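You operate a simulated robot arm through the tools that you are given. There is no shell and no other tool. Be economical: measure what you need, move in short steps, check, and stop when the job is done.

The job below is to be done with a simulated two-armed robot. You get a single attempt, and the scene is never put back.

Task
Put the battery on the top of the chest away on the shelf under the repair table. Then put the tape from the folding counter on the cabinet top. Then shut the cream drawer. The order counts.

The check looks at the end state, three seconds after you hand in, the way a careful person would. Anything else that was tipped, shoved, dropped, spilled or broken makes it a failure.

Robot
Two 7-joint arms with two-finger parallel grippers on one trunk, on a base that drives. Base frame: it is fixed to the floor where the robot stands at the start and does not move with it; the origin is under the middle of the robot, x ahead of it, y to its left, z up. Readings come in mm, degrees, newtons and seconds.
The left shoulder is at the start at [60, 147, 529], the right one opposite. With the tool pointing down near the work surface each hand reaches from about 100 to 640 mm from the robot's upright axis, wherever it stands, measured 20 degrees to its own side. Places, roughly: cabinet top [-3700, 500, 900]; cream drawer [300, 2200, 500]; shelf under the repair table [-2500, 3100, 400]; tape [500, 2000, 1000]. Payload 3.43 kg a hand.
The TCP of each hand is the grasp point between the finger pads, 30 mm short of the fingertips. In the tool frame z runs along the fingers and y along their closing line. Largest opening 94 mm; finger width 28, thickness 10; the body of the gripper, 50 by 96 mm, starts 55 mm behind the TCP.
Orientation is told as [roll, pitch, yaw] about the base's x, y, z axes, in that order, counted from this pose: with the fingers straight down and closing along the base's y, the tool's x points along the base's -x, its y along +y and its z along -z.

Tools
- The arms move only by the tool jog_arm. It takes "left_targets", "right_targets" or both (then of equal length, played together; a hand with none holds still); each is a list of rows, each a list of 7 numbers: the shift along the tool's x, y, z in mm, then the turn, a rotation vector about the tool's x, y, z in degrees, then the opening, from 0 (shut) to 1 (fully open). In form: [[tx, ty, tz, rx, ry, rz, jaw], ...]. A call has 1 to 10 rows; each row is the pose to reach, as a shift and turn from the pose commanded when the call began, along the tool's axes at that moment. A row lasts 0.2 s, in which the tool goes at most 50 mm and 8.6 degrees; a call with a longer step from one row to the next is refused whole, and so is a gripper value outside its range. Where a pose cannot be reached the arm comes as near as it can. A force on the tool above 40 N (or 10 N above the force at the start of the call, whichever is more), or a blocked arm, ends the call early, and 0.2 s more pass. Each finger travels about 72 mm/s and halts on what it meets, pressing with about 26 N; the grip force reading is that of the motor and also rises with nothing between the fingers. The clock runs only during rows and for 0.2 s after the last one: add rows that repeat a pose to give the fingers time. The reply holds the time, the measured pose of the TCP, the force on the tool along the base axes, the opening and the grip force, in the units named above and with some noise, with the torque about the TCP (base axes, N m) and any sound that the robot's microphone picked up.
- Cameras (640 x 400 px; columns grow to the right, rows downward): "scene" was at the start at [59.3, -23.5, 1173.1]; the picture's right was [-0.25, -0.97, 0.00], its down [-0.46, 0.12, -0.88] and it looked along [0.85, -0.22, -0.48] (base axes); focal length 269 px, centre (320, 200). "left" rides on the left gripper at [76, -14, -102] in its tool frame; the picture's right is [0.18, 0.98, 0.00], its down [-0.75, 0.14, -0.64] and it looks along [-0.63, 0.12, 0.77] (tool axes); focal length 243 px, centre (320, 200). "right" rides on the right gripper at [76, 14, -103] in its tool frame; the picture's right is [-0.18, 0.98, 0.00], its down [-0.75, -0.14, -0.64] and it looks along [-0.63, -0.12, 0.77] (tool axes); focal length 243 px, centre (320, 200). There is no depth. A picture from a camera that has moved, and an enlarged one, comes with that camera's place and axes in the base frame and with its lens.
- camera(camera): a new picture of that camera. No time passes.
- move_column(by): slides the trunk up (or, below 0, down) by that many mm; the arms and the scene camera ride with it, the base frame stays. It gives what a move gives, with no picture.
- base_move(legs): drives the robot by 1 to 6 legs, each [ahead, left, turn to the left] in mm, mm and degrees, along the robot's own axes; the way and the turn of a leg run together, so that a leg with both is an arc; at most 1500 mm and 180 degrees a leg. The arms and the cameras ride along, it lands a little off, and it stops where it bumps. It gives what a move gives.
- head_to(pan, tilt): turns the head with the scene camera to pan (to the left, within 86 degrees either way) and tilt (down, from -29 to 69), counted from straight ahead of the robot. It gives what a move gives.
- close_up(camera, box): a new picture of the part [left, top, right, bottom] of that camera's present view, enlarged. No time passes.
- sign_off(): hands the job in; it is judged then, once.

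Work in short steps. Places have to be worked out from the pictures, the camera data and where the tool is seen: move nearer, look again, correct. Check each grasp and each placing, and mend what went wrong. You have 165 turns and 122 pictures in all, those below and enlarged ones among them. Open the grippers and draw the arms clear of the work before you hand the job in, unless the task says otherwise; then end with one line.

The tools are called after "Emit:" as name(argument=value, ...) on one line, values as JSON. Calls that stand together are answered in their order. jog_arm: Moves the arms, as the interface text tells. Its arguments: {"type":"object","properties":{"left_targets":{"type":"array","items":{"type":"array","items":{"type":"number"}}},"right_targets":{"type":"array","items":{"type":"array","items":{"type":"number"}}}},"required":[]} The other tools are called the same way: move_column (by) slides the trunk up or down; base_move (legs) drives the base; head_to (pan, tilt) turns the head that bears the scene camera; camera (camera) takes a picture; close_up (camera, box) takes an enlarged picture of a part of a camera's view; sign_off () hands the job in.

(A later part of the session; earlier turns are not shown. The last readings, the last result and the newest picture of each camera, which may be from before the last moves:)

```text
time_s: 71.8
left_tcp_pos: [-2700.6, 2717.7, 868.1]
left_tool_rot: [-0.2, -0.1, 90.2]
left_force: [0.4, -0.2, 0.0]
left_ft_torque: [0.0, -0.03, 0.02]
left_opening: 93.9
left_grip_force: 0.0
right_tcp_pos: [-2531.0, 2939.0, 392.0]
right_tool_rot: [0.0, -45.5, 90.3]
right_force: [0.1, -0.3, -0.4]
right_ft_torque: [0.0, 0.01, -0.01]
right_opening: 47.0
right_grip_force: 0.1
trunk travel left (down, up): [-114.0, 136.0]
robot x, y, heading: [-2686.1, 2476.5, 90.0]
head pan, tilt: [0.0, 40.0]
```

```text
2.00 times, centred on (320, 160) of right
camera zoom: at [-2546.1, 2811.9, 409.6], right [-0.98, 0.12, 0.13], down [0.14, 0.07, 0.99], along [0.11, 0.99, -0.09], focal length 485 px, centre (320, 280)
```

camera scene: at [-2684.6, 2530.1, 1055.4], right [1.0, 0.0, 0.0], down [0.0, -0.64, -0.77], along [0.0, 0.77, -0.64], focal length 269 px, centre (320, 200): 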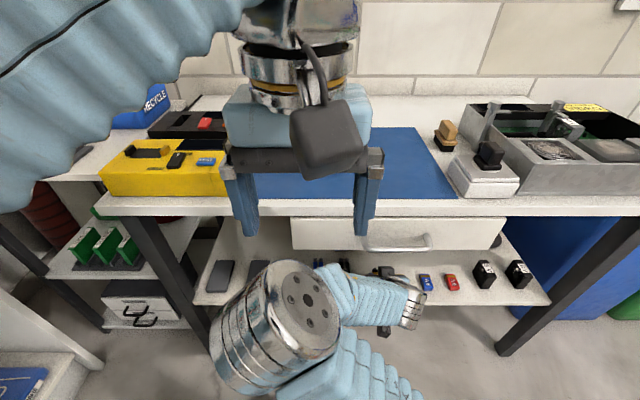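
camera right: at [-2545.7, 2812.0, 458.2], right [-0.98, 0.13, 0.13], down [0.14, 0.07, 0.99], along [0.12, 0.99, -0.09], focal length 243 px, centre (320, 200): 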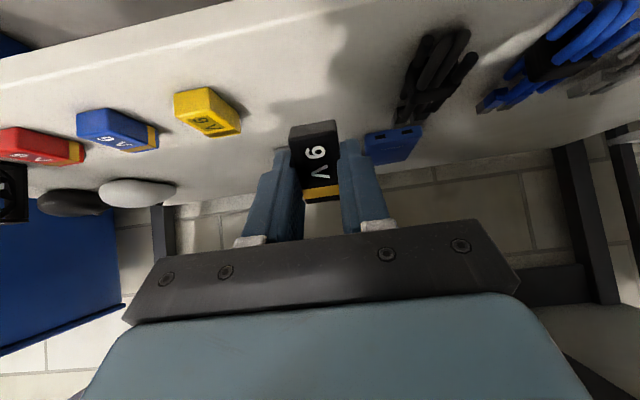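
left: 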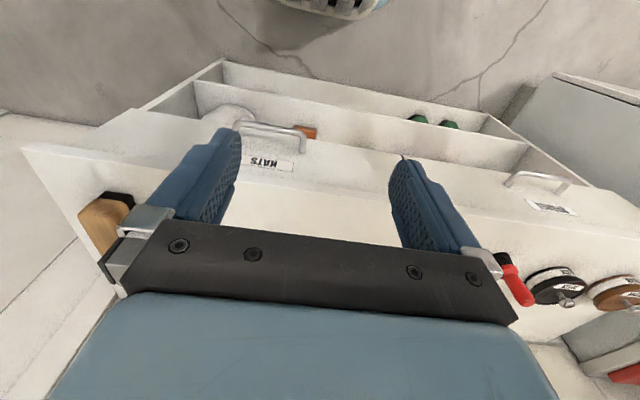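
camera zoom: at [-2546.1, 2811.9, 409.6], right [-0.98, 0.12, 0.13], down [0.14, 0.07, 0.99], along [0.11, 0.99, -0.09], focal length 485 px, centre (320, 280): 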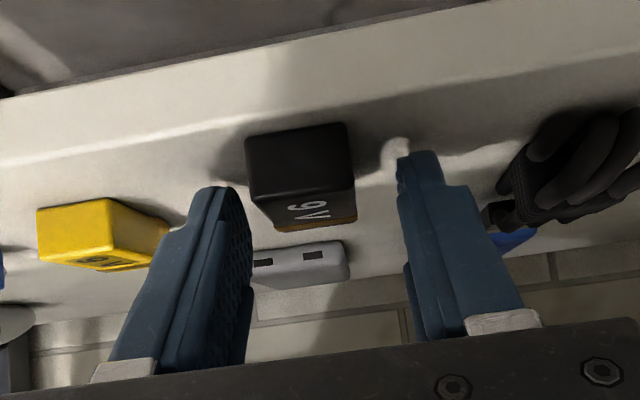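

The battery lies flat on the shelf between its neighbours. I withdraw along the finger axis, then back the base off.

Emit:
jog_arm(right_targets=[[0, 0, -20, 0, 0, 0, 0.5], [0, 0, -50, 0, 0, 0, 0.5]])

Emit:
base_move(legs=[[-250, 0, 0]])

Emit:
camera(camera="right")

Emit:
camera(camera="scene")

```text
time_s: 72.2
left_tcp_pos: [-2696.8, 2714.5, 870.3]
left_tool_rot: [-1.0, -0.3, 89.4]
left_force: [2.1, 0.2, 1.2]
left_ft_torque: [0.01, -0.07, 0.03]
left_opening: 94.2
left_grip_force: 0.0
right_tcp_pos: [-2532.6, 2937.4, 398.8]
right_tool_rot: [-0.5, -45.2, 90.7]
right_force: [0.5, -0.5, 0.2]
right_ft_torque: [-0.04, -0.01, 0.0]
right_opening: 46.9
right_grip_force: 0.0
right hand out of reach, approached as far as the arm can: row 1
trunk travel left (down, up): [-114.0, 136.0]
robot x, y, heading: [-2681.4, 2476.7, 90.3]
head pan, tilt: [0.0, 40.0]
stopped in row 1 (left hand): the force on the tool passed its limit at 85 N (the readings are from after the stop); the commanded pose is now the measured one
```

```text
time_s: 74.0
left_tcp_pos: [-2694.9, 2462.1, 870.6]
left_tool_rot: [-1.1, -0.5, 89.4]
left_force: [3.5, -0.3, 5.8]
left_ft_torque: [-0.09, -0.36, 0.0]
left_opening: 93.9
left_grip_force: 0.0
right_tcp_pos: [-2532.9, 2684.8, 399.1]
right_tool_rot: [-0.5, -45.3, 90.7]
right_force: [0.0, -0.9, -0.1]
right_ft_torque: [0.02, 0.01, -0.02]
right_opening: 47.1
right_grip_force: 0.0
trunk travel left (down, up): [-114.0, 136.0]
robot x, y, heading: [-2685.3, 2224.5, 90.3]
head pan, tilt: [0.0, 40.0]
```

```text
91 pictures are left
camera right: at [-2547.3, 2558.6, 419.2], right [-0.98, 0.12, 0.13], down [0.14, 0.07, 0.99], along [0.11, 0.99, -0.09], focal length 243 px, centre (320, 200)
```

right: 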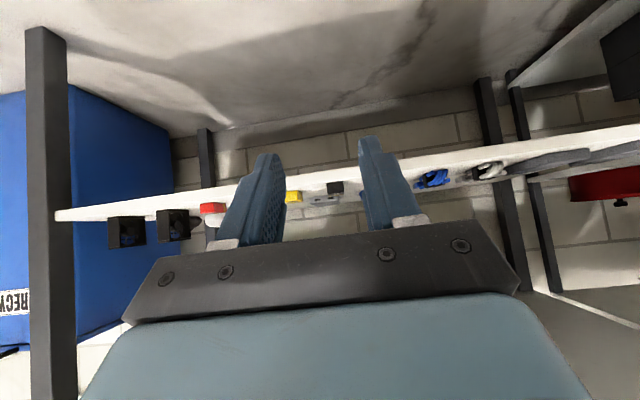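

```text
90 pictures are left
camera scene: at [-2684.0, 2278.2, 1033.4], right [1.0, 0.0, 0.0], down [0.0, -0.64, -0.77], along [0.0, 0.77, -0.64], focal length 269 px, centre (320, 200)
```

scene: 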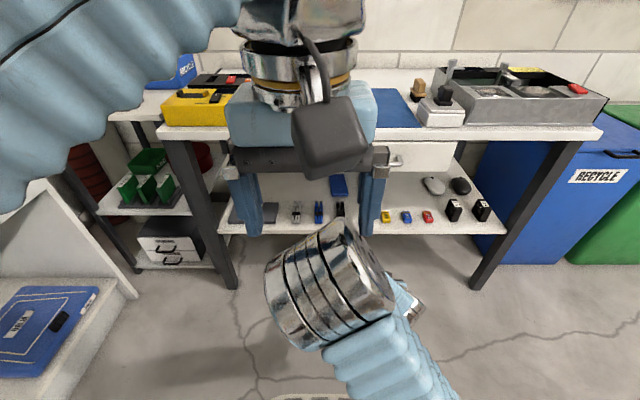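

Battery stayed well on the shelf. The right elbow had touched the left hand; I move the left hand out to the left and up, raise the trunk and then fold the right arm back up.

Emit:
jog_arm(left_targets=[[0, 20, -10, 0, 0, 0, 1], [-20, 50, -20, 0, 0, 0, 1], [-40, 80, -30, 0, 0, 0, 1], [-60, 110, -40, 0, 0, 0, 1]])

Emit:
close_up(camera="scene", box=[200, 120, 520, 280])

```text
time_s: 74.5
left_tcp_pos: [-2698.3, 2462.1, 872.3]
left_tool_rot: [-1.7, -0.7, 89.2]
left_force: [2.2, 1.7, 2.3]
left_ft_torque: [-0.02, -0.12, 0.06]
left_opening: 94.0
left_grip_force: 0.0
left hand out of reach, approached as far as the arm can: row 1, 2
right_tcp_pos: [-2533.7, 2684.5, 400.2]
right_tool_rot: [-0.7, -45.2, 91.1]
right_force: [1.3, 0.0, -0.1]
right_ft_torque: [0.01, -0.01, 0.03]
right_opening: 47.0
right_grip_force: 0.1
trunk travel left (down, up): [-114.0, 136.0]
robot x, y, heading: [-2682.7, 2228.6, 90.3]
head pan, tilt: [0.0, 40.0]
stopped in row 2 (left hand): the force on the tool passed its limit at 61 N (the readings are from after the stop); the commanded pose is now the measured one
```

```text
2.00 times, centred on (360, 200) of scene
camera zoom: at [-2683.8, 2278.3, 1033.4], right [1.0, 0.0, 0.0], down [0.0, -0.64, -0.77], along [0.0, 0.77, -0.64], focal length 537 px, centre (240, 200)
```

zoom: 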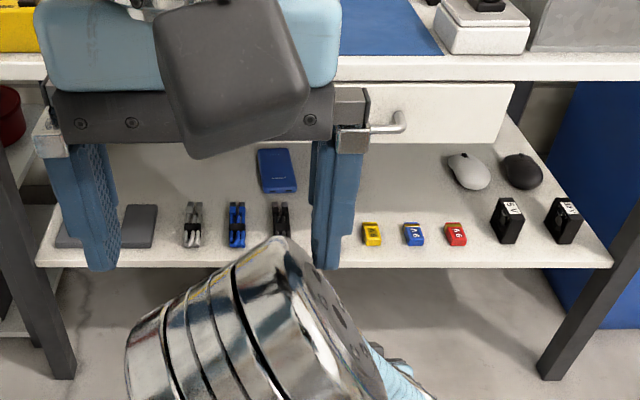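

The right elbow sits between the left fingers. I extend the right arm forward 60 mm to drop its elbow away first.

Emit:
jog_arm(right_targets=[[-10, 0, 15, 0, 0, 0, 0.5], [-20, 0, 30, 0, 0, 0, 0.5], [-35, 0, 45, 0, 0, 0, 0.5], [-45, 0, 60, 0, 0, 0, 0.5]])

Emit:
camera(camera="scene")

```text
time_s: 74.8
left_tcp_pos: [-2696.3, 2464.1, 874.3]
left_tool_rot: [-2.4, -1.4, 89.5]
left_force: [0.3, -0.9, 1.5]
left_ft_torque: [-0.03, -0.03, 0.01]
left_opening: 94.1
left_grip_force: 0.0
right_tcp_pos: [-2535.7, 2694.6, 397.7]
right_tool_rot: [-1.0, -45.3, 91.6]
right_force: [-0.2, -0.8, 0.9]
right_ft_torque: [-0.02, -0.02, -0.01]
right_opening: 47.3
right_grip_force: 0.0
trunk travel left (down, up): [-114.0, 136.0]
robot x, y, heading: [-2681.5, 2226.0, 90.1]
head pan, tilt: [0.0, 40.0]
stopped in row 1 (left hand): the force on the tool passed its limit at 55 N (the readings are from after the stop); the commanded pose is now the measured one
```

```text
88 pictures are left
camera scene: at [-2684.0, 2278.1, 1033.4], right [1.0, 0.0, 0.0], down [0.0, -0.64, -0.77], along [0.0, 0.77, -0.64], focal length 269 px, centre (320, 200)
```

scene: 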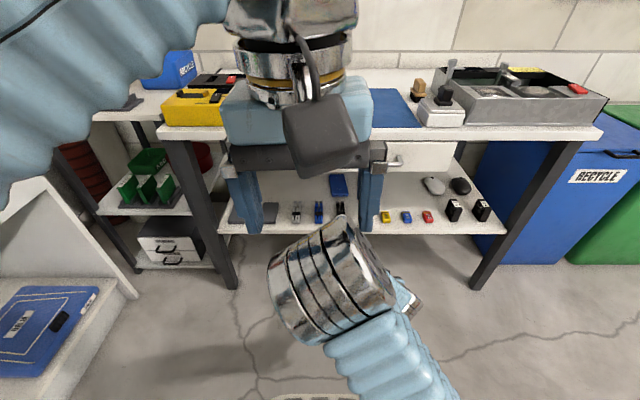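

The elbow is behind the left fingers (it occludes them), so I move the left hand forward and up instead.

Emit:
jog_arm(left_targets=[[-10, 0, 0, 0, 0, 0, 1], [-25, 0, 0, 0, 0, 0, 1], [-45, 0, 0, 0, 0, 0, 1], [-70, 0, -5, 0, 0, 0, 1], [-100, 0, -10, 0, 0, 0, 1]])

Emit:
camera(camera="scene")

```text
time_s: 76.0
left_tcp_pos: [-2695.3, 2534.2, 876.8]
left_tool_rot: [-2.5, -1.5, 89.4]
left_force: [-0.3, -0.6, -0.1]
left_ft_torque: [0.0, 0.02, -0.02]
left_opening: 94.1
left_grip_force: 0.0
left hand out of reach, approached as far as the arm can: row 5
right_tcp_pos: [-2535.6, 2694.4, 398.2]
right_tool_rot: [-0.9, -45.3, 91.5]
right_force: [0.9, 0.7, 0.3]
right_ft_torque: [0.01, 0.01, 0.0]
right_opening: 47.1
right_grip_force: 0.1
trunk travel left (down, up): [-114.0, 136.0]
robot x, y, heading: [-2684.2, 2224.4, 90.2]
head pan, tilt: [0.0, 40.0]
```

```text
87 pictures are left
camera scene: at [-2684.0, 2278.2, 1033.4], right [1.0, 0.0, 0.0], down [0.0, -0.64, -0.77], along [0.0, 0.77, -0.64], focal length 269 px, centre (320, 200)
```

scene: 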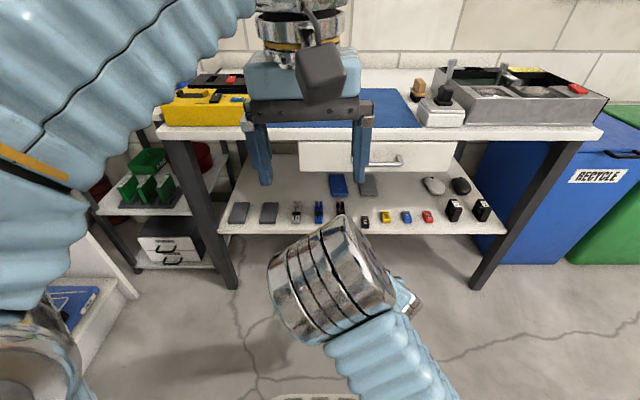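

Clear now, and the battery is seen in the row on the shelf. I fold the right arm back up along the reverse path while the left eases outward.

Emit:
jog_arm(right_targets=[[-15, -6, -45, 0, 4.5, 0, 0.5], [-30, -12, -90, 0, 9, 0, 0.5], [-45, -18, -135, 0, 13.5, 0, 0.5], [-60, -24, -180, 0, 18, 0, 0.5], [-75, -30, -225, 0, 22.5, 0, 0.5], [-90, -36, -270, 0, 27, 0, 0.5], [-105, -42, -315, 0, 31.5, 0, 0.5], [-120, -48, -360, 0, 36, 0, 0.5], [-134, -54, -405, 0, 40.5, 0, 0.5], [-148, -60, -450, 0, 45, 0, 0.5]], left_targets=[[0, 7, 0, 0, 0, 0, 1], [0, 14, 0, 0, 0, 0, 1], [0, 21, 0, 0, 0, 0, 1], [0, 28, 0, 0, 0, 0, 1], [0, 35, 0, 0, 0, 0, 1], [0, 42, 0, 0, 0, 0, 1], [0, 49, 0, 0, 0, 0, 1], [0, 56, 0, 0, 0, 0, 1], [0, 63, 0, 0, 0, 0, 1], [0, 70, 0, 0, 0, 0, 1]])

Emit:
move_column(by=114)

Emit:
camera(camera="scene")

```text
time_s: 78.2
left_tcp_pos: [-2766.5, 2534.3, 874.1]
left_tool_rot: [-2.3, -1.4, 89.4]
left_force: [0.5, -0.2, 0.7]
left_ft_torque: [0.0, -0.02, 0.01]
left_opening: 94.0
left_grip_force: 0.1
right_tcp_pos: [-2477.6, 2480.3, 822.3]
right_tool_rot: [-0.6, -0.2, 91.0]
right_force: [0.2, 0.5, 0.8]
right_ft_torque: [0.02, 0.01, 0.0]
right_opening: 47.0
right_grip_force: 0.1
trunk travel left (down, up): [-114.0, 136.0]
robot x, y, heading: [-2686.3, 2225.0, 90.4]
head pan, tilt: [0.0, 40.0]
```

```text
time_s: 79.7
left_tcp_pos: [-2766.4, 2534.2, 987.8]
left_tool_rot: [-2.3, -1.3, 89.4]
left_force: [-0.5, -0.2, -0.6]
left_ft_torque: [0.04, -0.02, -0.02]
left_opening: 94.4
left_grip_force: 0.0
right_tcp_pos: [-2478.0, 2480.6, 935.3]
right_tool_rot: [-0.6, -0.3, 90.9]
right_force: [0.6, 0.1, -0.3]
right_ft_torque: [-0.02, 0.01, 0.02]
right_opening: 47.2
right_grip_force: 0.0
trunk travel left (down, up): [-228.0, 22.0]
robot x, y, heading: [-2683.5, 2222.9, 90.2]
head pan, tilt: [0.0, 40.0]
```

```text
86 pictures are left
camera scene: at [-2684.0, 2278.2, 1147.3], right [1.0, 0.0, 0.0], down [0.0, -0.64, -0.77], along [0.0, 0.77, -0.64], focal length 269 px, centre (320, 200)
```

scene: 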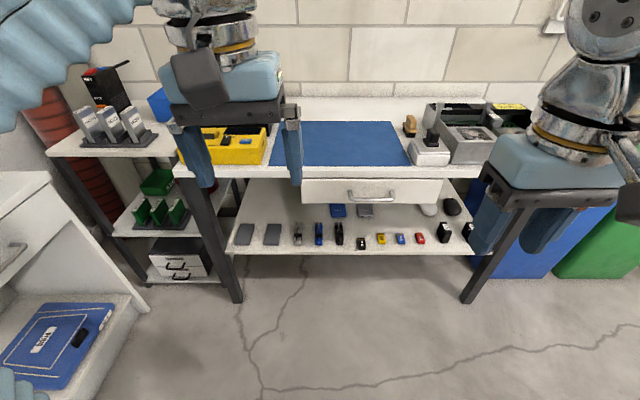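

Battery job done. Now to the folding counter: turn right 90° and drive to x≈-700, then look.

Emit:
base_move(legs=[[0, 0, -90], [1500, 0, 0], [450, 0, 0]])

Emit:
head_to(pan=0, tilt=22)

Emit:
camera(camera="scene")

```text
time_s: 93.3
left_tcp_pos: [-418.5, 2298.7, 987.3]
left_tool_rot: [-2.4, -1.4, -0.8]
left_force: [0.2, 0.2, 0.4]
left_ft_torque: [0.02, 0.0, 0.02]
left_opening: 94.0
left_grip_force: 0.1
right_tcp_pos: [-474.3, 2009.9, 935.1]
right_tool_rot: [-0.6, -0.4, 0.6]
right_force: [-0.7, -0.4, -0.5]
right_ft_torque: [0.04, -0.04, 0.02]
right_opening: 47.2
right_grip_force: 0.1
trunk travel left (down, up): [-228.0, 22.0]
robot x, y, heading: [-732.1, 2220.7, 0.0]
head pan, tilt: [0.0, 40.0]
```

```text
time_s: 94.1
left_tcp_pos: [-418.8, 2298.5, 988.4]
left_tool_rot: [-2.3, -1.5, -0.9]
left_force: [0.6, 0.1, -0.2]
left_ft_torque: [-0.01, -0.01, -0.02]
left_opening: 94.0
left_grip_force: 0.0
right_tcp_pos: [-473.6, 2008.5, 934.9]
right_tool_rot: [-0.6, -0.3, 0.6]
right_force: [0.1, 0.8, 0.0]
right_ft_torque: [0.02, 0.02, 0.03]
right_opening: 47.0
right_grip_force: 0.0
trunk travel left (down, up): [-228.0, 22.0]
robot x, y, heading: [-730.9, 2219.7, -0.0]
head pan, tilt: [0.0, 22.0]
```

```text
85 pictures are left
camera scene: at [-665.3, 2217.5, 1175.5], right [0.0, -1.0, 0.0], down [-0.38, 0.0, -0.93], along [0.93, 0.0, -0.38], focal length 269 px, centre (320, 200)
```

scene: 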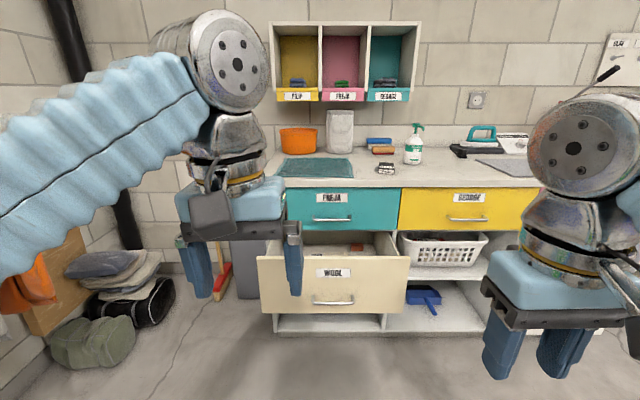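

Emit:
close_up(camera="scene", box=[260, 110, 480, 320])

Emit:
close_up(camera="scene", box=[340, 120, 440, 185])

```text
1.90 times, centred on (370, 215) of scene
camera zoom: at [-665.3, 2217.5, 1175.5], right [0.0, -1.0, 0.0], down [-0.38, 0.0, -0.93], along [0.93, 0.0, -0.38], focal length 512 px, centre (225, 171)
```

zoom: 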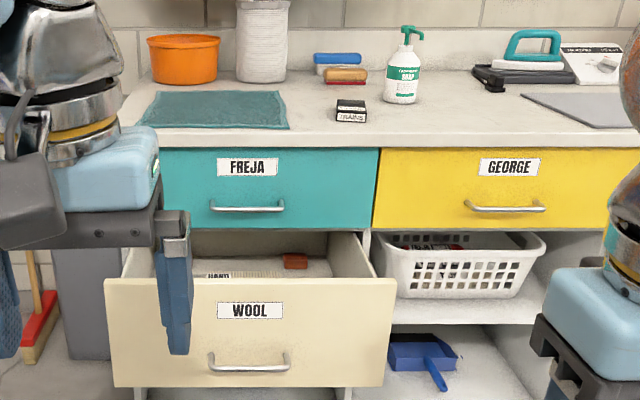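

```text
6.15 times, centred on (390, 152) of scene
camera zoom: at [-665.3, 2217.5, 1175.5], right [0.0, -1.0, 0.0], down [-0.38, 0.0, -0.93], along [0.93, 0.0, -0.38], focal length 1653 px, centre (-111, 492)
```

zoom: 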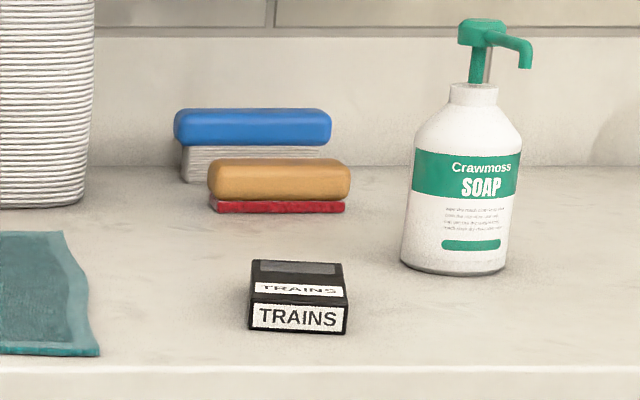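

The tape is the black "TRAINS" cassette, about [505, 1925] on the counter; the cream drawer "WOOL" stands open beside it. I go to about [-250, 1620] so the left hand can reach it clear of the drawer, and look from there.

Emit:
base_move(legs=[[450, -620, 0]])

Emit:
head_to(pan=25, tilt=30)

Emit:
camera(camera="scene")

Emit:
camera(camera="left")

```text
time_s: 98.2
left_tcp_pos: [30.1, 1680.9, 988.3]
left_tool_rot: [-2.4, -1.4, -0.5]
left_force: [0.1, -1.0, 0.6]
left_ft_torque: [0.0, 0.02, 0.0]
left_opening: 94.2
left_grip_force: 0.1
right_tcp_pos: [-25.0, 1392.2, 935.4]
right_tool_rot: [-0.6, -0.3, 1.1]
right_force: [-0.4, 0.0, 0.1]
right_ft_torque: [0.0, 0.02, -0.03]
right_opening: 47.0
right_grip_force: 0.0
trunk travel left (down, up): [-228.0, 22.0]
robot x, y, heading: [-279.4, 1599.2, 0.2]
head pan, tilt: [0.0, 22.0]
```

```text
time_s: 99.1
left_tcp_pos: [27.9, 1680.6, 988.7]
left_tool_rot: [-2.3, -1.3, -0.5]
left_force: [-1.9, -0.6, -0.1]
left_ft_torque: [0.02, -0.02, 0.02]
left_opening: 93.8
left_grip_force: 0.2
right_tcp_pos: [-24.8, 1391.2, 935.2]
right_tool_rot: [-0.6, -0.2, 0.9]
right_force: [-0.5, 0.0, -0.3]
right_ft_torque: [0.03, 0.0, -0.02]
right_opening: 47.4
right_grip_force: 0.0
trunk travel left (down, up): [-228.0, 22.0]
robot x, y, heading: [-280.5, 1599.4, 0.1]
head pan, tilt: [25.0, 30.0]
```

```text
82 pictures are left
camera scene: at [-228.3, 1636.7, 1162.7], right [0.43, -0.9, 0.0], down [-0.45, -0.21, -0.87], along [0.78, 0.37, -0.5], focal length 269 px, centre (320, 200)
```

scene: 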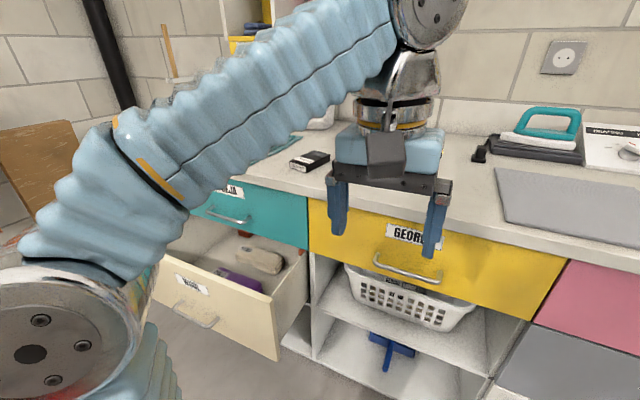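

```text
81 pictures are left
camera left: at [-49.3, 1670.8, 1089.3], right [-0.17, 0.98, -0.04], down [0.74, 0.16, 0.65], along [0.65, 0.08, -0.76], focal length 243 px, centre (320, 200)
```

left: 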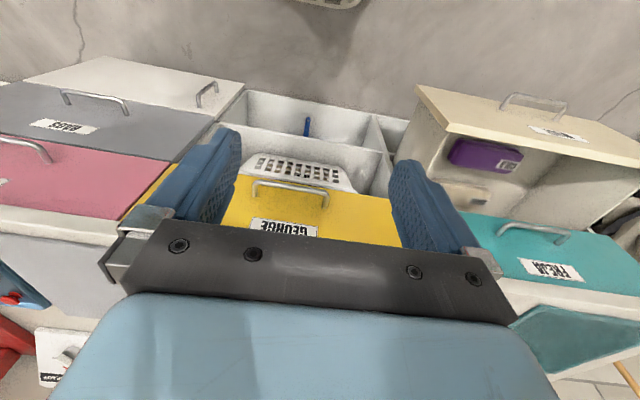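

Triangulated: tape about [395, 1955], top z≈887; counter front x≈290; drawer front x≈107, y 1915–2400. I drive ahead 205 mm and move the left hand above the tape (closing along y fits its ~62 mm width).

Emit:
base_move(legs=[[205, 0, 0]])

Emit:
jog_arm(left_targets=[[-20, 35, 0, -0.5, 0.3, 0, 1], [-40, 70, 0, -1, 0.6, 0, 1], [-60, 105, 0, -1.5, 0.9, 0, 1], [-80, 140, 0, -2, 1.3, 0, 1], [-100, 175, 0, -2.4, 1.3, 0, 1], [-120, 210, 0, -2.4, 1.3, 0, 1], [-140, 245, 0, -2.4, 1.3, 0, 1], [-150, 275, 0, -2.4, 1.3, 0, 1]])

Emit:
camera(camera="left")

Emit:
camera(camera="scene")

```text
time_s: 100.7
left_tcp_pos: [233.8, 1681.5, 989.8]
left_tool_rot: [-2.3, -1.5, -0.5]
left_force: [0.1, 0.2, 0.5]
left_ft_torque: [0.03, -0.03, 0.01]
left_opening: 94.2
left_grip_force: 0.1
right_tcp_pos: [177.6, 1391.6, 936.4]
right_tool_rot: [-0.6, -0.2, 0.8]
right_force: [0.1, 0.3, -0.2]
right_ft_torque: [0.04, -0.01, 0.01]
right_opening: 46.9
right_grip_force: 0.0
trunk travel left (down, up): [-228.0, 22.0]
robot x, y, heading: [-77.1, 1598.4, 0.1]
head pan, tilt: [25.0, 30.0]
```

```text
time_s: 102.5
left_tcp_pos: [322.1, 1912.2, 970.3]
left_tool_rot: [-0.5, -1.3, -0.6]
left_force: [0.0, 0.4, 0.5]
left_ft_torque: [0.0, -0.05, 0.02]
left_opening: 94.2
left_grip_force: 0.1
left hand out of reach, approached as far as the arm can: row 2, 3, 4, 5, 6, 7, 8
right_tcp_pos: [178.1, 1393.5, 935.3]
right_tool_rot: [-0.6, -0.3, 0.9]
right_force: [-1.0, 0.3, -0.5]
right_ft_torque: [-0.01, -0.04, -0.02]
right_opening: 46.8
right_grip_force: 0.0
trunk travel left (down, up): [-228.0, 22.0]
robot x, y, heading: [-79.2, 1594.9, 0.2]
head pan, tilt: [25.0, 30.0]
```

```text
80 pictures are left
camera left: at [243.8, 1900.0, 1071.9], right [-0.17, 0.98, -0.01], down [0.74, 0.14, 0.66], along [0.65, 0.1, -0.75], focal length 243 px, centre (320, 200)
```

left: 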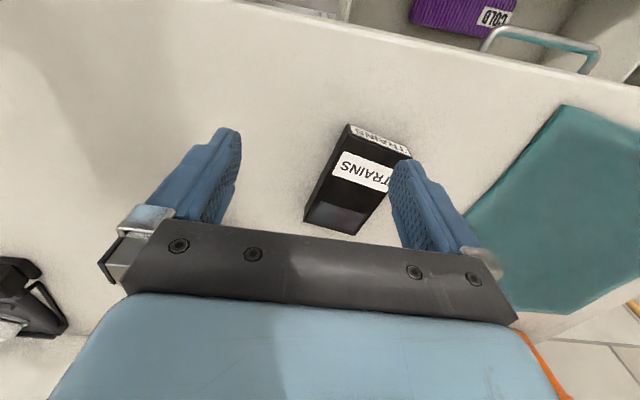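

```text
79 pictures are left
camera scene: at [-24.8, 1637.8, 1162.8], right [0.43, -0.9, 0.0], down [-0.45, -0.21, -0.87], along [0.78, 0.37, -0.5], focal length 269 px, centre (320, 200)
```

scene: 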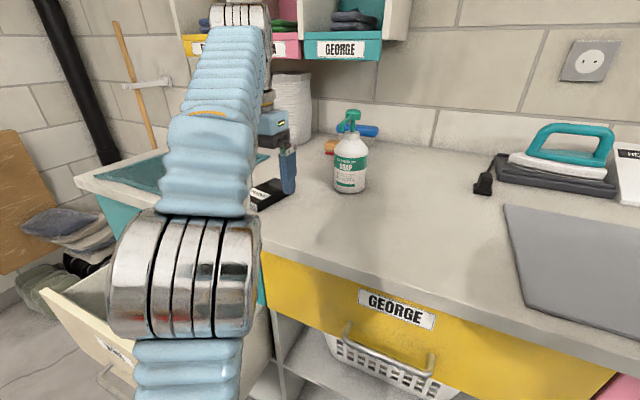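

Tape centre [391, 1953], axis turned -11°. The arm is at its reach limit at this height, so I lower the trunk 40 mm (tips still above the tape) and go on to the tape with the yaw.

Emit:
move_column(by=-40)

Emit:
jog_arm(left_targets=[[-18, 10, 0, 0, 1.3, 3, 1], [-36, 20, 0, 0, 1.3, 6, 1], [-54, 30, 0, 0, 1.3, 10, 1], [-69, 41, 0, 0, 1.3, 10.5, 1], [-69, 41, 0, 0, 1.3, 10.5, 1]])

Emit:
camera(camera="left")

```text
time_s: 103.4
left_tcp_pos: [321.9, 1912.5, 931.1]
left_tool_rot: [-0.5, -1.1, -0.5]
left_force: [2.4, 0.7, 7.7]
left_ft_torque: [0.45, -0.11, -0.11]
left_opening: 94.0
left_grip_force: 0.0
right_tcp_pos: [178.6, 1392.1, 895.9]
right_tool_rot: [-0.6, -0.4, 0.9]
right_force: [0.2, 1.0, 0.6]
right_ft_torque: [0.03, 0.01, -0.01]
right_opening: 46.8
right_grip_force: 0.0
trunk travel left (down, up): [-188.0, 62.0]
robot x, y, heading: [-76.3, 1600.3, 0.3]
head pan, tilt: [25.0, 30.0]
```

```text
time_s: 103.7
left_tcp_pos: [326.1, 1920.9, 930.7]
left_tool_rot: [0.2, -1.5, -1.7]
left_force: [-3.8, -2.9, 34.1]
left_ft_torque: [1.59, -0.17, 0.33]
left_opening: 92.0
left_grip_force: 0.1
left hand out of reach, approached as far as the arm can: row 1
right_tcp_pos: [177.7, 1391.6, 895.4]
right_tool_rot: [-0.6, -0.3, 1.0]
right_force: [0.1, 1.1, 0.4]
right_ft_torque: [-0.02, 0.0, -0.02]
right_opening: 47.1
right_grip_force: 0.0
trunk travel left (down, up): [-188.0, 62.0]
robot x, y, heading: [-77.1, 1599.6, 0.1]
head pan, tilt: [25.0, 30.0]
stopped in row 1 (left hand): the force on the tool passed its limit at 106 N (the readings are from after the stop); the commanded pose is now the measured one
```

```text
78 pictures are left
camera left: at [247.4, 1906.7, 1030.3], right [-0.15, 0.99, 0.0], down [0.74, 0.12, 0.66], along [0.65, 0.1, -0.75], focal length 243 px, centre (320, 200)
```

left: 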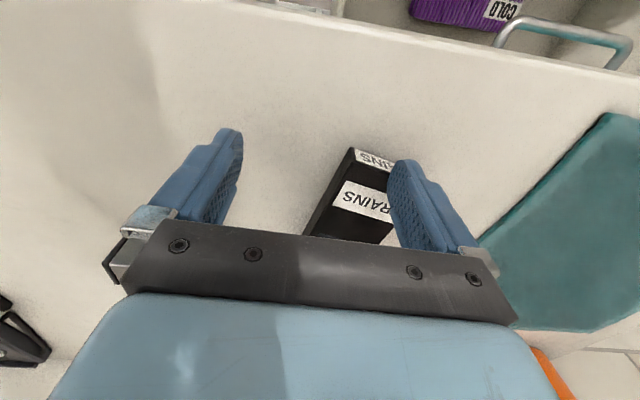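

The left fingertip touched the tape's top, so its top is at z≈900. I raise the trunk 30 mm and check.

Emit:
move_column(by=30)

Emit:
camera(camera="left")

Emit:
camera(camera="scene")

```text
time_s: 104.5
left_tcp_pos: [327.6, 1921.8, 956.3]
left_tool_rot: [-0.2, -1.3, -1.7]
left_force: [-0.5, -0.4, 0.0]
left_ft_torque: [0.0, 0.0, -0.02]
left_opening: 93.9
left_grip_force: 0.0
right_tcp_pos: [179.7, 1392.9, 925.0]
right_tool_rot: [-0.6, -0.1, 0.9]
right_force: [0.0, -0.3, 0.8]
right_ft_torque: [-0.01, 0.01, -0.02]
right_opening: 47.1
right_grip_force: 0.0
trunk travel left (down, up): [-218.0, 32.0]
robot x, y, heading: [-73.0, 1600.6, -0.1]
head pan, tilt: [25.0, 30.0]
```

```text
77 pictures are left
camera left: at [249.8, 1909.3, 1057.2], right [-0.15, 0.99, 0.0], down [0.74, 0.12, 0.66], along [0.65, 0.1, -0.75], focal length 243 px, centre (320, 200)
```

left: 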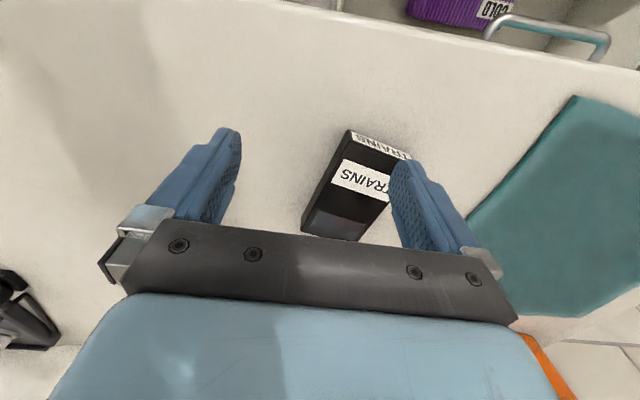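

```text
76 pictures are left
camera scene: at [-23.8, 1637.8, 1152.6], right [0.43, -0.9, 0.0], down [-0.45, -0.21, -0.87], along [0.78, 0.37, -0.5], focal length 269 px, centre (320, 200)
```

scene: 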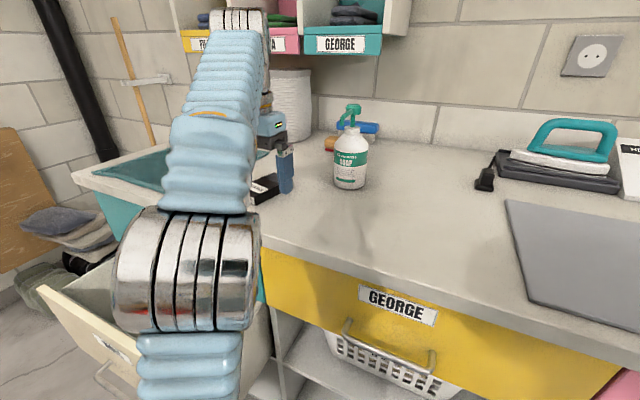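

The tape is undisturbed; centre now about [380, 1956]. Raising the trunk (not lowering) improves reach, so I raise it fully and move the hand over at z≈950 with yaw -11°.

Emit:
move_column(by=31)

Emit:
jog_arm(left_targets=[[-13, 9, 5, 0, 1, 2.5, 1], [-26, 18, 12, 0, 1, 5, 1], [-39, 27, 20, 0, 1, 7.5, 1], [-51, 34, 28, 0, 1, 9, 1], [-51, 34, 34, 0, 1, 9, 1], [-51, 34, 34, 0, 1, 9, 1]])

Emit:
camera(camera="left")

```text
time_s: 105.2
left_tcp_pos: [327.4, 1920.8, 987.2]
left_tool_rot: [0.0, -1.1, -1.7]
left_force: [-0.3, 0.1, -0.4]
left_ft_torque: [0.0, 0.0, 0.01]
left_opening: 94.2
left_grip_force: 0.0
right_tcp_pos: [180.2, 1392.9, 955.8]
right_tool_rot: [-0.5, -0.2, 0.9]
right_force: [1.1, 0.2, 0.3]
right_ft_torque: [0.03, 0.06, 0.0]
right_opening: 46.7
right_grip_force: 0.1
trunk travel left (down, up): [-249.0, 1.0]
robot x, y, heading: [-75.5, 1601.7, 0.2]
head pan, tilt: [25.0, 30.0]
```

```text
time_s: 106.7
left_tcp_pos: [380.6, 1955.7, 954.1]
left_tool_rot: [0.1, -0.3, -10.8]
left_force: [-0.5, -0.3, 0.1]
left_ft_torque: [-0.02, -0.02, -0.01]
left_opening: 94.0
left_grip_force: 0.0
right_tcp_pos: [178.6, 1392.7, 955.6]
right_tool_rot: [-0.6, -0.2, 0.9]
right_force: [0.3, -0.4, -0.3]
right_ft_torque: [-0.02, 0.01, -0.01]
right_opening: 47.0
right_grip_force: 0.0
trunk travel left (down, up): [-249.0, 1.0]
robot x, y, heading: [-75.3, 1602.8, -0.0]
head pan, tilt: [25.0, 30.0]
```

```text
75 pictures are left
camera left: at [303.2, 1953.8, 1056.7], right [0.0, 1.0, 0.0], down [0.76, 0.0, 0.64], along [0.64, 0.0, -0.76], focal length 243 px, centre (320, 200)
```

left: 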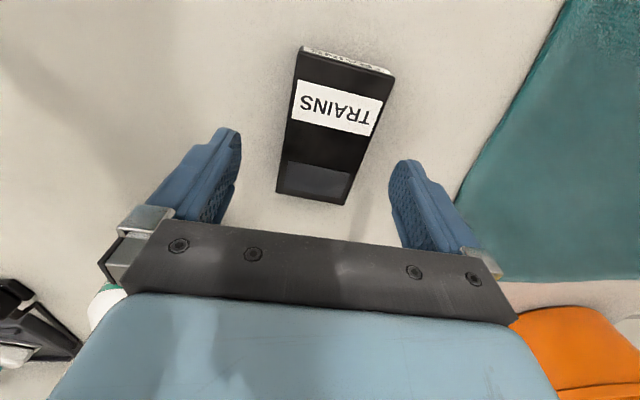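

Aligned: the tape sits between the fingers, its centre ≈[383, 1958]. I descend to TCP z≈917 with contact stop.

Emit:
jog_arm(left_targets=[[0, 3, 12, 0, 0, -1, 1], [0, 3, 24, 0, 0, -1, 1], [0, 3, 32, 0, 0, -1, 1], [0, 3, 37, 0, 0, -1, 1], [0, 3, 37, 0, 0, -1, 1]])

Emit:
camera(camera="left")

```text
time_s: 107.8
left_tcp_pos: [381.2, 1957.6, 918.1]
left_tool_rot: [0.1, -0.2, -9.7]
left_force: [-0.4, 0.0, -0.3]
left_ft_torque: [0.05, -0.02, -0.02]
left_opening: 94.0
left_grip_force: 0.1
right_tcp_pos: [179.4, 1392.3, 954.6]
right_tool_rot: [-0.6, -0.1, 0.9]
right_force: [-0.8, -0.1, 0.2]
right_ft_torque: [0.03, -0.04, 0.04]
right_opening: 46.8
right_grip_force: 0.0
trunk travel left (down, up): [-249.0, 1.0]
robot x, y, heading: [-77.2, 1599.7, 0.1]
head pan, tilt: [25.0, 30.0]
```

```text
74 pictures are left
camera left: at [303.3, 1955.5, 1019.9], right [-0.02, 1.0, 0.0], down [0.76, 0.01, 0.64], along [0.64, 0.01, -0.76], focal length 243 px, centre (320, 200)
```

left: 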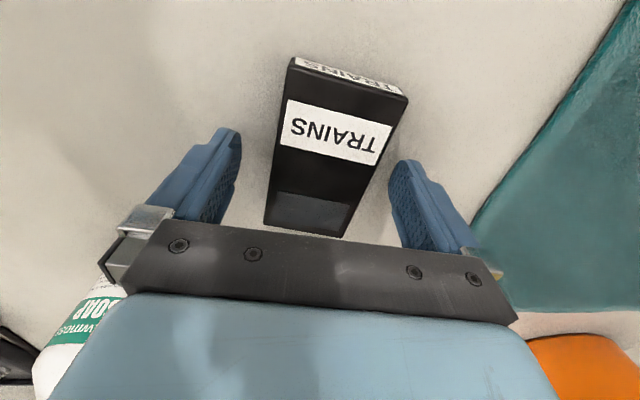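

Well straddled. I lower 3 mm more and close.

Emit:
jog_arm(left_targets=[[0, 0, 3, 0, 0, 2, 1], [0, 0, 3, 0, 0, 2, 0.8], [0, 0, 3, 0, 0, 2, 0.6], [0, 0, 3, 0, 0, 2, 0.5], [0, 0, 3, 0, 0, 2, 0.5]])

Emit:
camera(camera="left")

```text
time_s: 109.0
left_tcp_pos: [381.2, 1956.9, 914.4]
left_tool_rot: [0.0, -0.2, -11.7]
left_force: [-0.5, 0.6, -0.1]
left_ft_torque: [-0.01, -0.01, 0.0]
left_opening: 59.8
left_grip_force: 25.8
right_tcp_pos: [179.8, 1393.8, 955.9]
right_tool_rot: [-0.5, -0.2, 0.9]
right_force: [-0.1, -0.5, -0.7]
right_ft_torque: [0.0, 0.0, 0.02]
right_opening: 47.2
right_grip_force: 0.0
trunk travel left (down, up): [-249.0, 1.0]
robot x, y, heading: [-74.6, 1599.6, 0.1]
head pan, tilt: [25.0, 30.0]
```

```text
73 pictures are left
camera left: at [303.6, 1958.1, 1016.8], right [0.02, 1.0, 0.0], down [0.76, -0.01, 0.64], along [0.64, -0.01, -0.76], focal length 243 px, centre (320, 200)
```

left: 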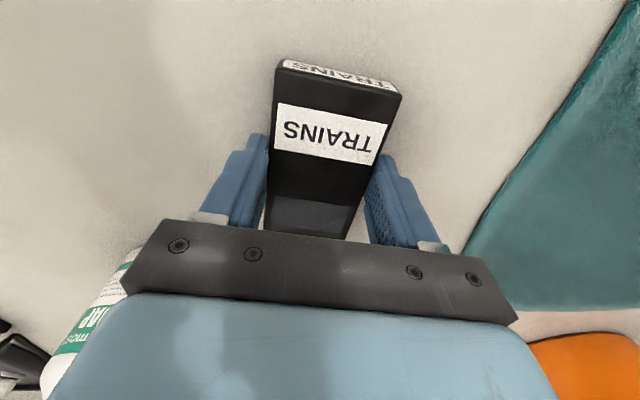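

Tape gripped (59.8 mm, 26 N). I lift 45 mm and check, then back the base away.

Emit:
jog_arm(left_targets=[[0, 0, -15, 0, 0, 0, 0.5], [8, -5, -35, 0, 0, 0, 0.5], [25, -15, -55, 0, 0, 0, 0.5], [25, -15, -55, 0, 0, 0, 0.5]])

Emit:
camera(camera="left")

```text
time_s: 110.0
left_tcp_pos: [353.7, 1947.6, 969.7]
left_tool_rot: [0.2, -0.2, -11.7]
left_force: [0.1, 0.0, -1.3]
left_ft_torque: [-0.02, 0.01, 0.02]
left_opening: 59.6
left_grip_force: 25.4
right_tcp_pos: [179.7, 1393.9, 956.4]
right_tool_rot: [-0.5, -0.4, 1.0]
right_force: [0.2, 0.1, -0.4]
right_ft_torque: [0.02, 0.05, -0.01]
right_opening: 47.1
right_grip_force: 0.0
trunk travel left (down, up): [-249.0, 1.0]
robot x, y, heading: [-76.2, 1599.8, -0.0]
head pan, tilt: [25.0, 30.0]
```

```text
72 pictures are left
camera left: at [276.0, 1948.9, 1071.9], right [0.02, 1.0, 0.0], down [0.76, -0.01, 0.64], along [0.64, -0.01, -0.76], focal length 243 px, centre (320, 200)
```

left: 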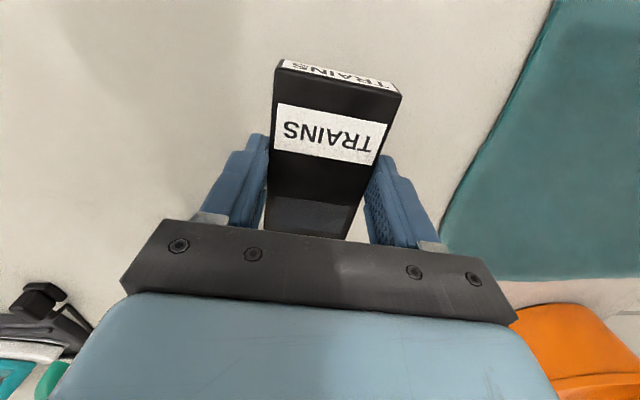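

Tape held. I back off 300 mm, draw the left hand in, then go via the north aisle (y≈2230) facing west.

Emit:
base_move(legs=[[-300, 0, 0]])

Emit:
jog_arm(left_targets=[[20, -30, 0, 0, 0, -2, 0.5], [40, -60, 0, 0, 0, -4, 0.5], [60, -90, 0, 0, 0, -6, 0.5], [80, -120, 0, 0, 0, -8, 0.5], [90, -150, 0, 0, 0, -10, 0.5], [90, -180, 0, 0, 0, -11.5, 0.5], [90, -205, 0, 0, 0, -11.5, 0.5]])

Emit:
base_move(legs=[[0, 0, 90], [600, 0, 0], [0, 0, 90]])

Emit:
head_to(pan=0, tilt=18)

Emit:
camera(camera="scene")

Emit:
head_to(pan=45, tilt=18)

Emit:
camera(camera="scene")

```text
time_s: 112.1
left_tcp_pos: [50.5, 1947.0, 969.7]
left_tool_rot: [0.0, -0.2, -11.8]
left_force: [-0.6, 0.9, -1.2]
left_ft_torque: [0.0, 0.0, 0.01]
left_opening: 59.5
left_grip_force: 26.0
right_tcp_pos: [-124.8, 1391.6, 956.2]
right_tool_rot: [-0.5, -0.2, 0.9]
right_force: [0.4, 0.2, 0.9]
right_ft_torque: [-0.01, 0.02, -0.02]
right_opening: 47.0
right_grip_force: 0.0
trunk travel left (down, up): [-249.0, 1.0]
robot x, y, heading: [-380.9, 1595.8, 0.2]
head pan, tilt: [25.0, 30.0]
```

```text
time_s: 113.7
left_tcp_pos: [-80.6, 1764.3, 968.9]
left_tool_rot: [0.0, -0.2, -0.1]
left_force: [0.5, -0.4, -1.4]
left_ft_torque: [0.01, 0.01, 0.0]
left_opening: 59.6
left_grip_force: 26.1
right_tcp_pos: [-125.5, 1393.0, 956.9]
right_tool_rot: [-0.6, -0.2, 0.9]
right_force: [0.3, 0.7, 0.0]
right_ft_torque: [-0.03, -0.01, 0.03]
right_opening: 46.8
right_grip_force: 0.0
trunk travel left (down, up): [-249.0, 1.0]
robot x, y, heading: [-382.3, 1603.6, 0.3]
head pan, tilt: [25.0, 30.0]
```

```text
time_s: 124.7
left_tcp_pos: [-676.5, 2046.5, 969.1]
left_tool_rot: [0.0, -0.1, 178.2]
left_force: [0.2, -0.3, -1.1]
left_ft_torque: [0.01, -0.01, 0.01]
left_opening: 59.4
left_grip_force: 26.1
right_tcp_pos: [-621.7, 2417.0, 956.0]
right_tool_rot: [-0.5, -0.2, 179.4]
right_force: [-0.1, 0.3, -0.4]
right_ft_torque: [0.03, 0.05, 0.0]
right_opening: 47.2
right_grip_force: 0.0
trunk travel left (down, up): [-249.0, 1.0]
robot x, y, heading: [-369.2, 2203.0, 178.5]
head pan, tilt: [25.0, 30.0]
```

```text
time_s: 125.6
left_tcp_pos: [-675.4, 2044.5, 968.1]
left_tool_rot: [-0.1, -0.3, 178.3]
left_force: [0.2, -0.3, -1.5]
left_ft_torque: [-0.01, -0.01, -0.01]
left_opening: 59.1
left_grip_force: 25.5
right_tcp_pos: [-621.0, 2415.1, 956.3]
right_tool_rot: [-0.7, -0.2, 179.4]
right_force: [0.5, 0.4, 1.6]
right_ft_torque: [-0.01, -0.03, 0.01]
right_opening: 46.9
right_grip_force: 0.1
trunk travel left (down, up): [-249.0, 1.0]
robot x, y, heading: [-371.9, 2199.8, 178.6]
head pan, tilt: [0.0, 18.0]
```

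```text
71 pictures are left
camera scene: at [-433.1, 2202.9, 1203.0], right [0.02, 1.0, 0.0], down [0.31, -0.01, -0.95], along [-0.95, 0.02, -0.31], focal length 269 px, centre (320, 200)
```

scene: 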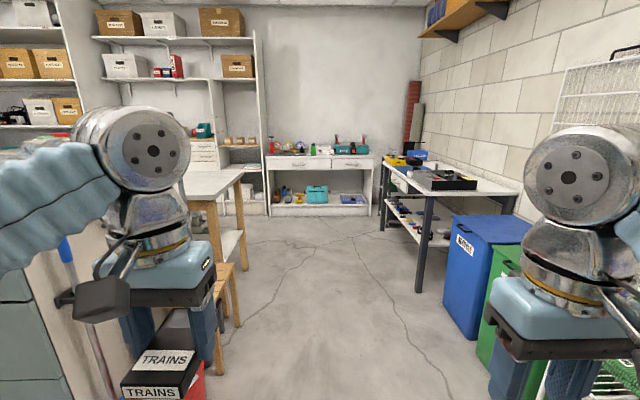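

```text
time_s: 126.7
left_tcp_pos: [-677.8, 2045.2, 968.2]
left_tool_rot: [0.0, -0.2, 178.3]
left_force: [0.9, -0.3, -1.7]
left_ft_torque: [0.02, -0.01, 0.0]
left_opening: 59.4
left_grip_force: 25.8
right_tcp_pos: [-621.8, 2416.1, 956.1]
right_tool_rot: [-0.6, -0.3, 179.3]
right_force: [0.3, 0.3, 0.9]
right_ft_torque: [-0.02, -0.02, -0.04]
right_opening: 47.0
right_grip_force: 0.1
trunk travel left (down, up): [-249.0, 1.0]
robot x, y, heading: [-371.2, 2205.7, 178.6]
head pan, tilt: [45.0, 18.0]
```

```text
70 pictures are left
camera scene: at [-407.4, 2136.4, 1203.0], right [-0.69, 0.72, 0.0], down [0.22, 0.21, -0.95], along [-0.69, -0.66, -0.31], focal length 269 px, centre (320, 200)
```

scene: 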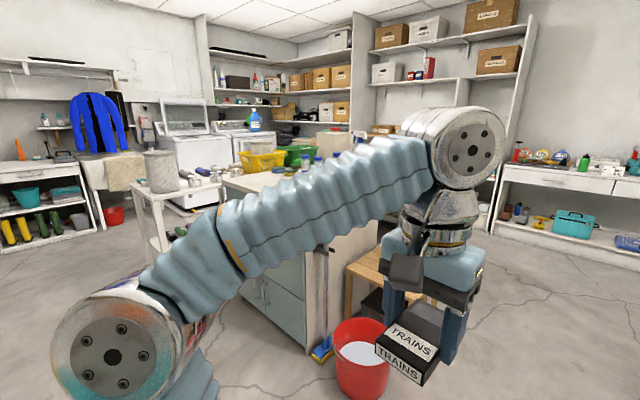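

The cabinet should be behind the wooden table, near the tall shelves. I drive west to x≈-2700 and look left.

Emit:
base_move(legs=[[1200, 0, 1], [1150, 0, 0]])

Emit:
head_to(pan=55, tilt=20)

Emit:
camera(camera="scene")

Emit:
head_to(pan=20, tilt=20)

Emit:
camera(camera="scene")

```text
time_s: 138.2
left_tcp_pos: [-3021.6, 2053.5, 969.8]
left_tool_rot: [0.1, -0.1, 179.3]
left_force: [0.7, -0.7, -1.2]
left_ft_torque: [0.02, 0.01, -0.01]
left_opening: 59.4
left_grip_force: 25.8
right_tcp_pos: [-2972.7, 2425.5, 955.3]
right_tool_rot: [-0.6, -0.2, -179.5]
right_force: [0.5, 0.0, -0.1]
right_ft_torque: [0.02, -0.03, 0.02]
right_opening: 47.0
right_grip_force: 0.1
trunk travel left (down, up): [-249.0, 1.0]
robot x, y, heading: [-2719.0, 2215.6, 179.7]
head pan, tilt: [45.0, 18.0]
```

```text
time_s: 139.0
left_tcp_pos: [-3020.3, 2053.7, 966.6]
left_tool_rot: [-0.1, -0.2, 179.3]
left_force: [0.2, 0.4, -1.4]
left_ft_torque: [0.01, -0.03, 0.01]
left_opening: 59.3
left_grip_force: 25.9
right_tcp_pos: [-2972.9, 2424.9, 956.4]
right_tool_rot: [-0.6, -0.2, -179.4]
right_force: [0.4, -0.2, 0.8]
right_ft_torque: [0.0, -0.01, 0.01]
right_opening: 47.1
right_grip_force: 0.1
trunk travel left (down, up): [-249.0, 1.0]
robot x, y, heading: [-2719.8, 2216.1, 179.8]
head pan, tilt: [55.0, 20.0]
```

```text
69 pictures are left
camera scene: at [-2741.1, 2139.4, 1199.8], right [-0.82, 0.58, 0.0], down [0.2, 0.28, -0.94], along [-0.54, -0.77, -0.34], focal length 269 px, centre (320, 200)
```

scene: 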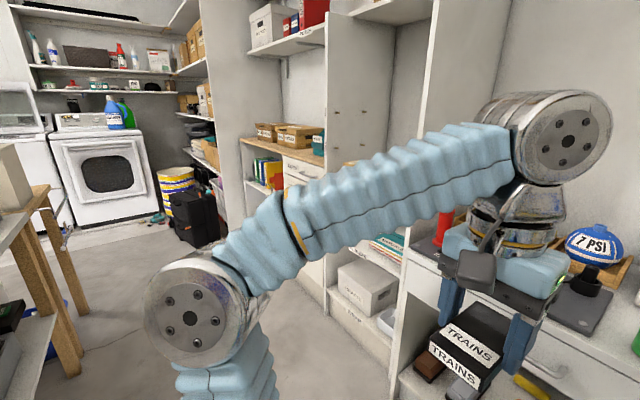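

```text
time_s: 140.0
left_tcp_pos: [-3022.1, 2053.9, 969.9]
left_tool_rot: [0.0, -0.2, 179.4]
left_force: [-0.1, -0.6, -0.9]
left_ft_torque: [0.02, -0.04, 0.03]
left_opening: 59.4
left_grip_force: 25.9
right_tcp_pos: [-2972.7, 2424.8, 956.4]
right_tool_rot: [-0.7, -0.1, -179.5]
right_force: [-0.4, 0.9, 0.5]
right_ft_torque: [-0.01, 0.01, -0.02]
right_opening: 46.9
right_grip_force: 0.0
trunk travel left (down, up): [-249.0, 1.0]
robot x, y, heading: [-2716.0, 2217.6, 179.5]
head pan, tilt: [20.0, 20.0]
```

```text
68 pictures are left
camera scene: at [-2774.9, 2183.9, 1199.8], right [-0.34, 0.94, 0.0], down [0.32, 0.12, -0.94], along [-0.88, -0.32, -0.34], focal length 269 px, centre (320, 200)
```

scene: 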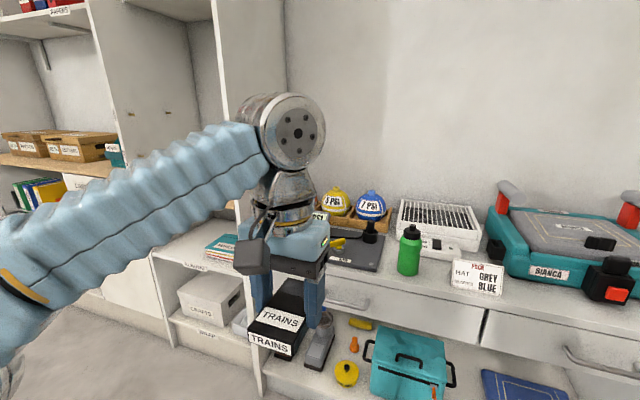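

The cabinet is the wood-topped one with the open boxes on it, around [-3700, 550]; aisle x from -3549 to -2310. I drive into the aisle facing -y and look.

Emit:
base_move(legs=[[220, 0, 0], [0, 0, 90], [1150, 0, 0]])

Emit:
head_to(pan=-50, tilt=22)

Emit:
camera(camera="scene")

Emit:
head_to(pan=10, tilt=30)

Emit:
camera(camera="scene")

```text
time_s: 151.0
left_tcp_pos: [-2765.5, 758.3, 968.0]
left_tool_rot: [0.0, -0.2, -90.1]
left_force: [0.0, -0.3, -1.6]
left_ft_torque: [0.02, -0.02, 0.01]
left_opening: 59.3
left_grip_force: 26.1
right_tcp_pos: [-3137.0, 802.7, 956.7]
right_tool_rot: [-0.6, -0.2, -88.9]
right_force: [0.7, -0.3, 0.4]
right_ft_torque: [-0.05, 0.01, 0.01]
right_opening: 47.1
right_grip_force: 0.0
trunk travel left (down, up): [-249.0, 1.0]
robot x, y, heading: [-2929.2, 1060.4, -89.4]
head pan, tilt: [20.0, 20.0]
```

```text
time_s: 152.4
left_tcp_pos: [-2764.1, 758.5, 969.6]
left_tool_rot: [0.0, -0.2, -90.0]
left_force: [0.4, 0.2, -1.2]
left_ft_torque: [-0.01, -0.02, 0.01]
left_opening: 59.5
left_grip_force: 26.2
right_tcp_pos: [-3138.7, 802.0, 956.7]
right_tool_rot: [-0.6, -0.2, -88.9]
right_force: [-0.3, -0.2, 1.1]
right_ft_torque: [0.0, 0.02, 0.0]
right_opening: 47.0
right_grip_force: 0.0
trunk travel left (down, up): [-249.0, 1.0]
robot x, y, heading: [-2934.1, 1063.5, -89.6]
head pan, tilt: [-50.0, 22.0]
```

```text
67 pictures are left
camera scene: at [-3000.8, 1028.2, 1196.5], right [-0.65, 0.76, 0.0], down [0.29, 0.24, -0.93], along [-0.71, -0.6, -0.37], focal length 269 px, centre (320, 200)
```

scene: 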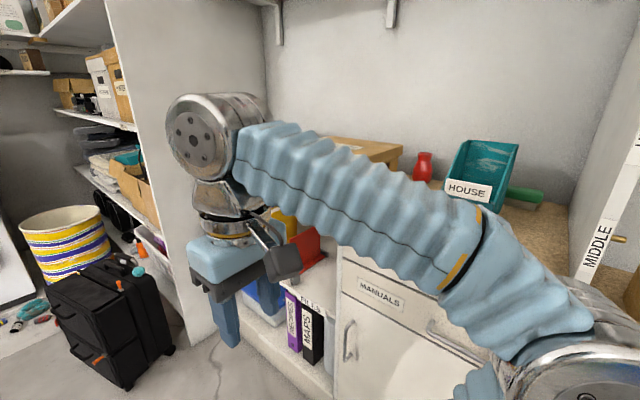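

```text
time_s: 153.7
left_tcp_pos: [-2764.9, 758.0, 968.5]
left_tool_rot: [0.0, -0.1, -90.1]
left_force: [-0.6, -0.6, -1.1]
left_ft_torque: [-0.02, 0.01, 0.03]
left_opening: 59.6
left_grip_force: 26.2
right_tcp_pos: [-3137.3, 802.6, 956.5]
right_tool_rot: [-0.6, -0.2, -89.0]
right_force: [0.0, 0.0, 0.1]
right_ft_torque: [0.01, -0.03, 0.0]
right_opening: 47.3
right_grip_force: 0.1
trunk travel left (down, up): [-249.0, 1.0]
robot x, y, heading: [-2929.4, 1057.5, -89.6]
head pan, tilt: [10.0, 30.0]
```

```text
66 pictures are left
camera scene: at [-2913.9, 999.4, 1183.7], right [-0.98, -0.18, 0.0], down [-0.09, 0.49, -0.87], along [0.16, -0.85, -0.5], focal length 269 px, centre (320, 200)
```

scene: 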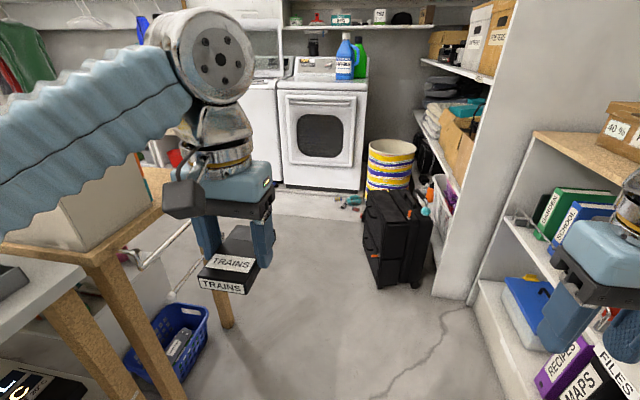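

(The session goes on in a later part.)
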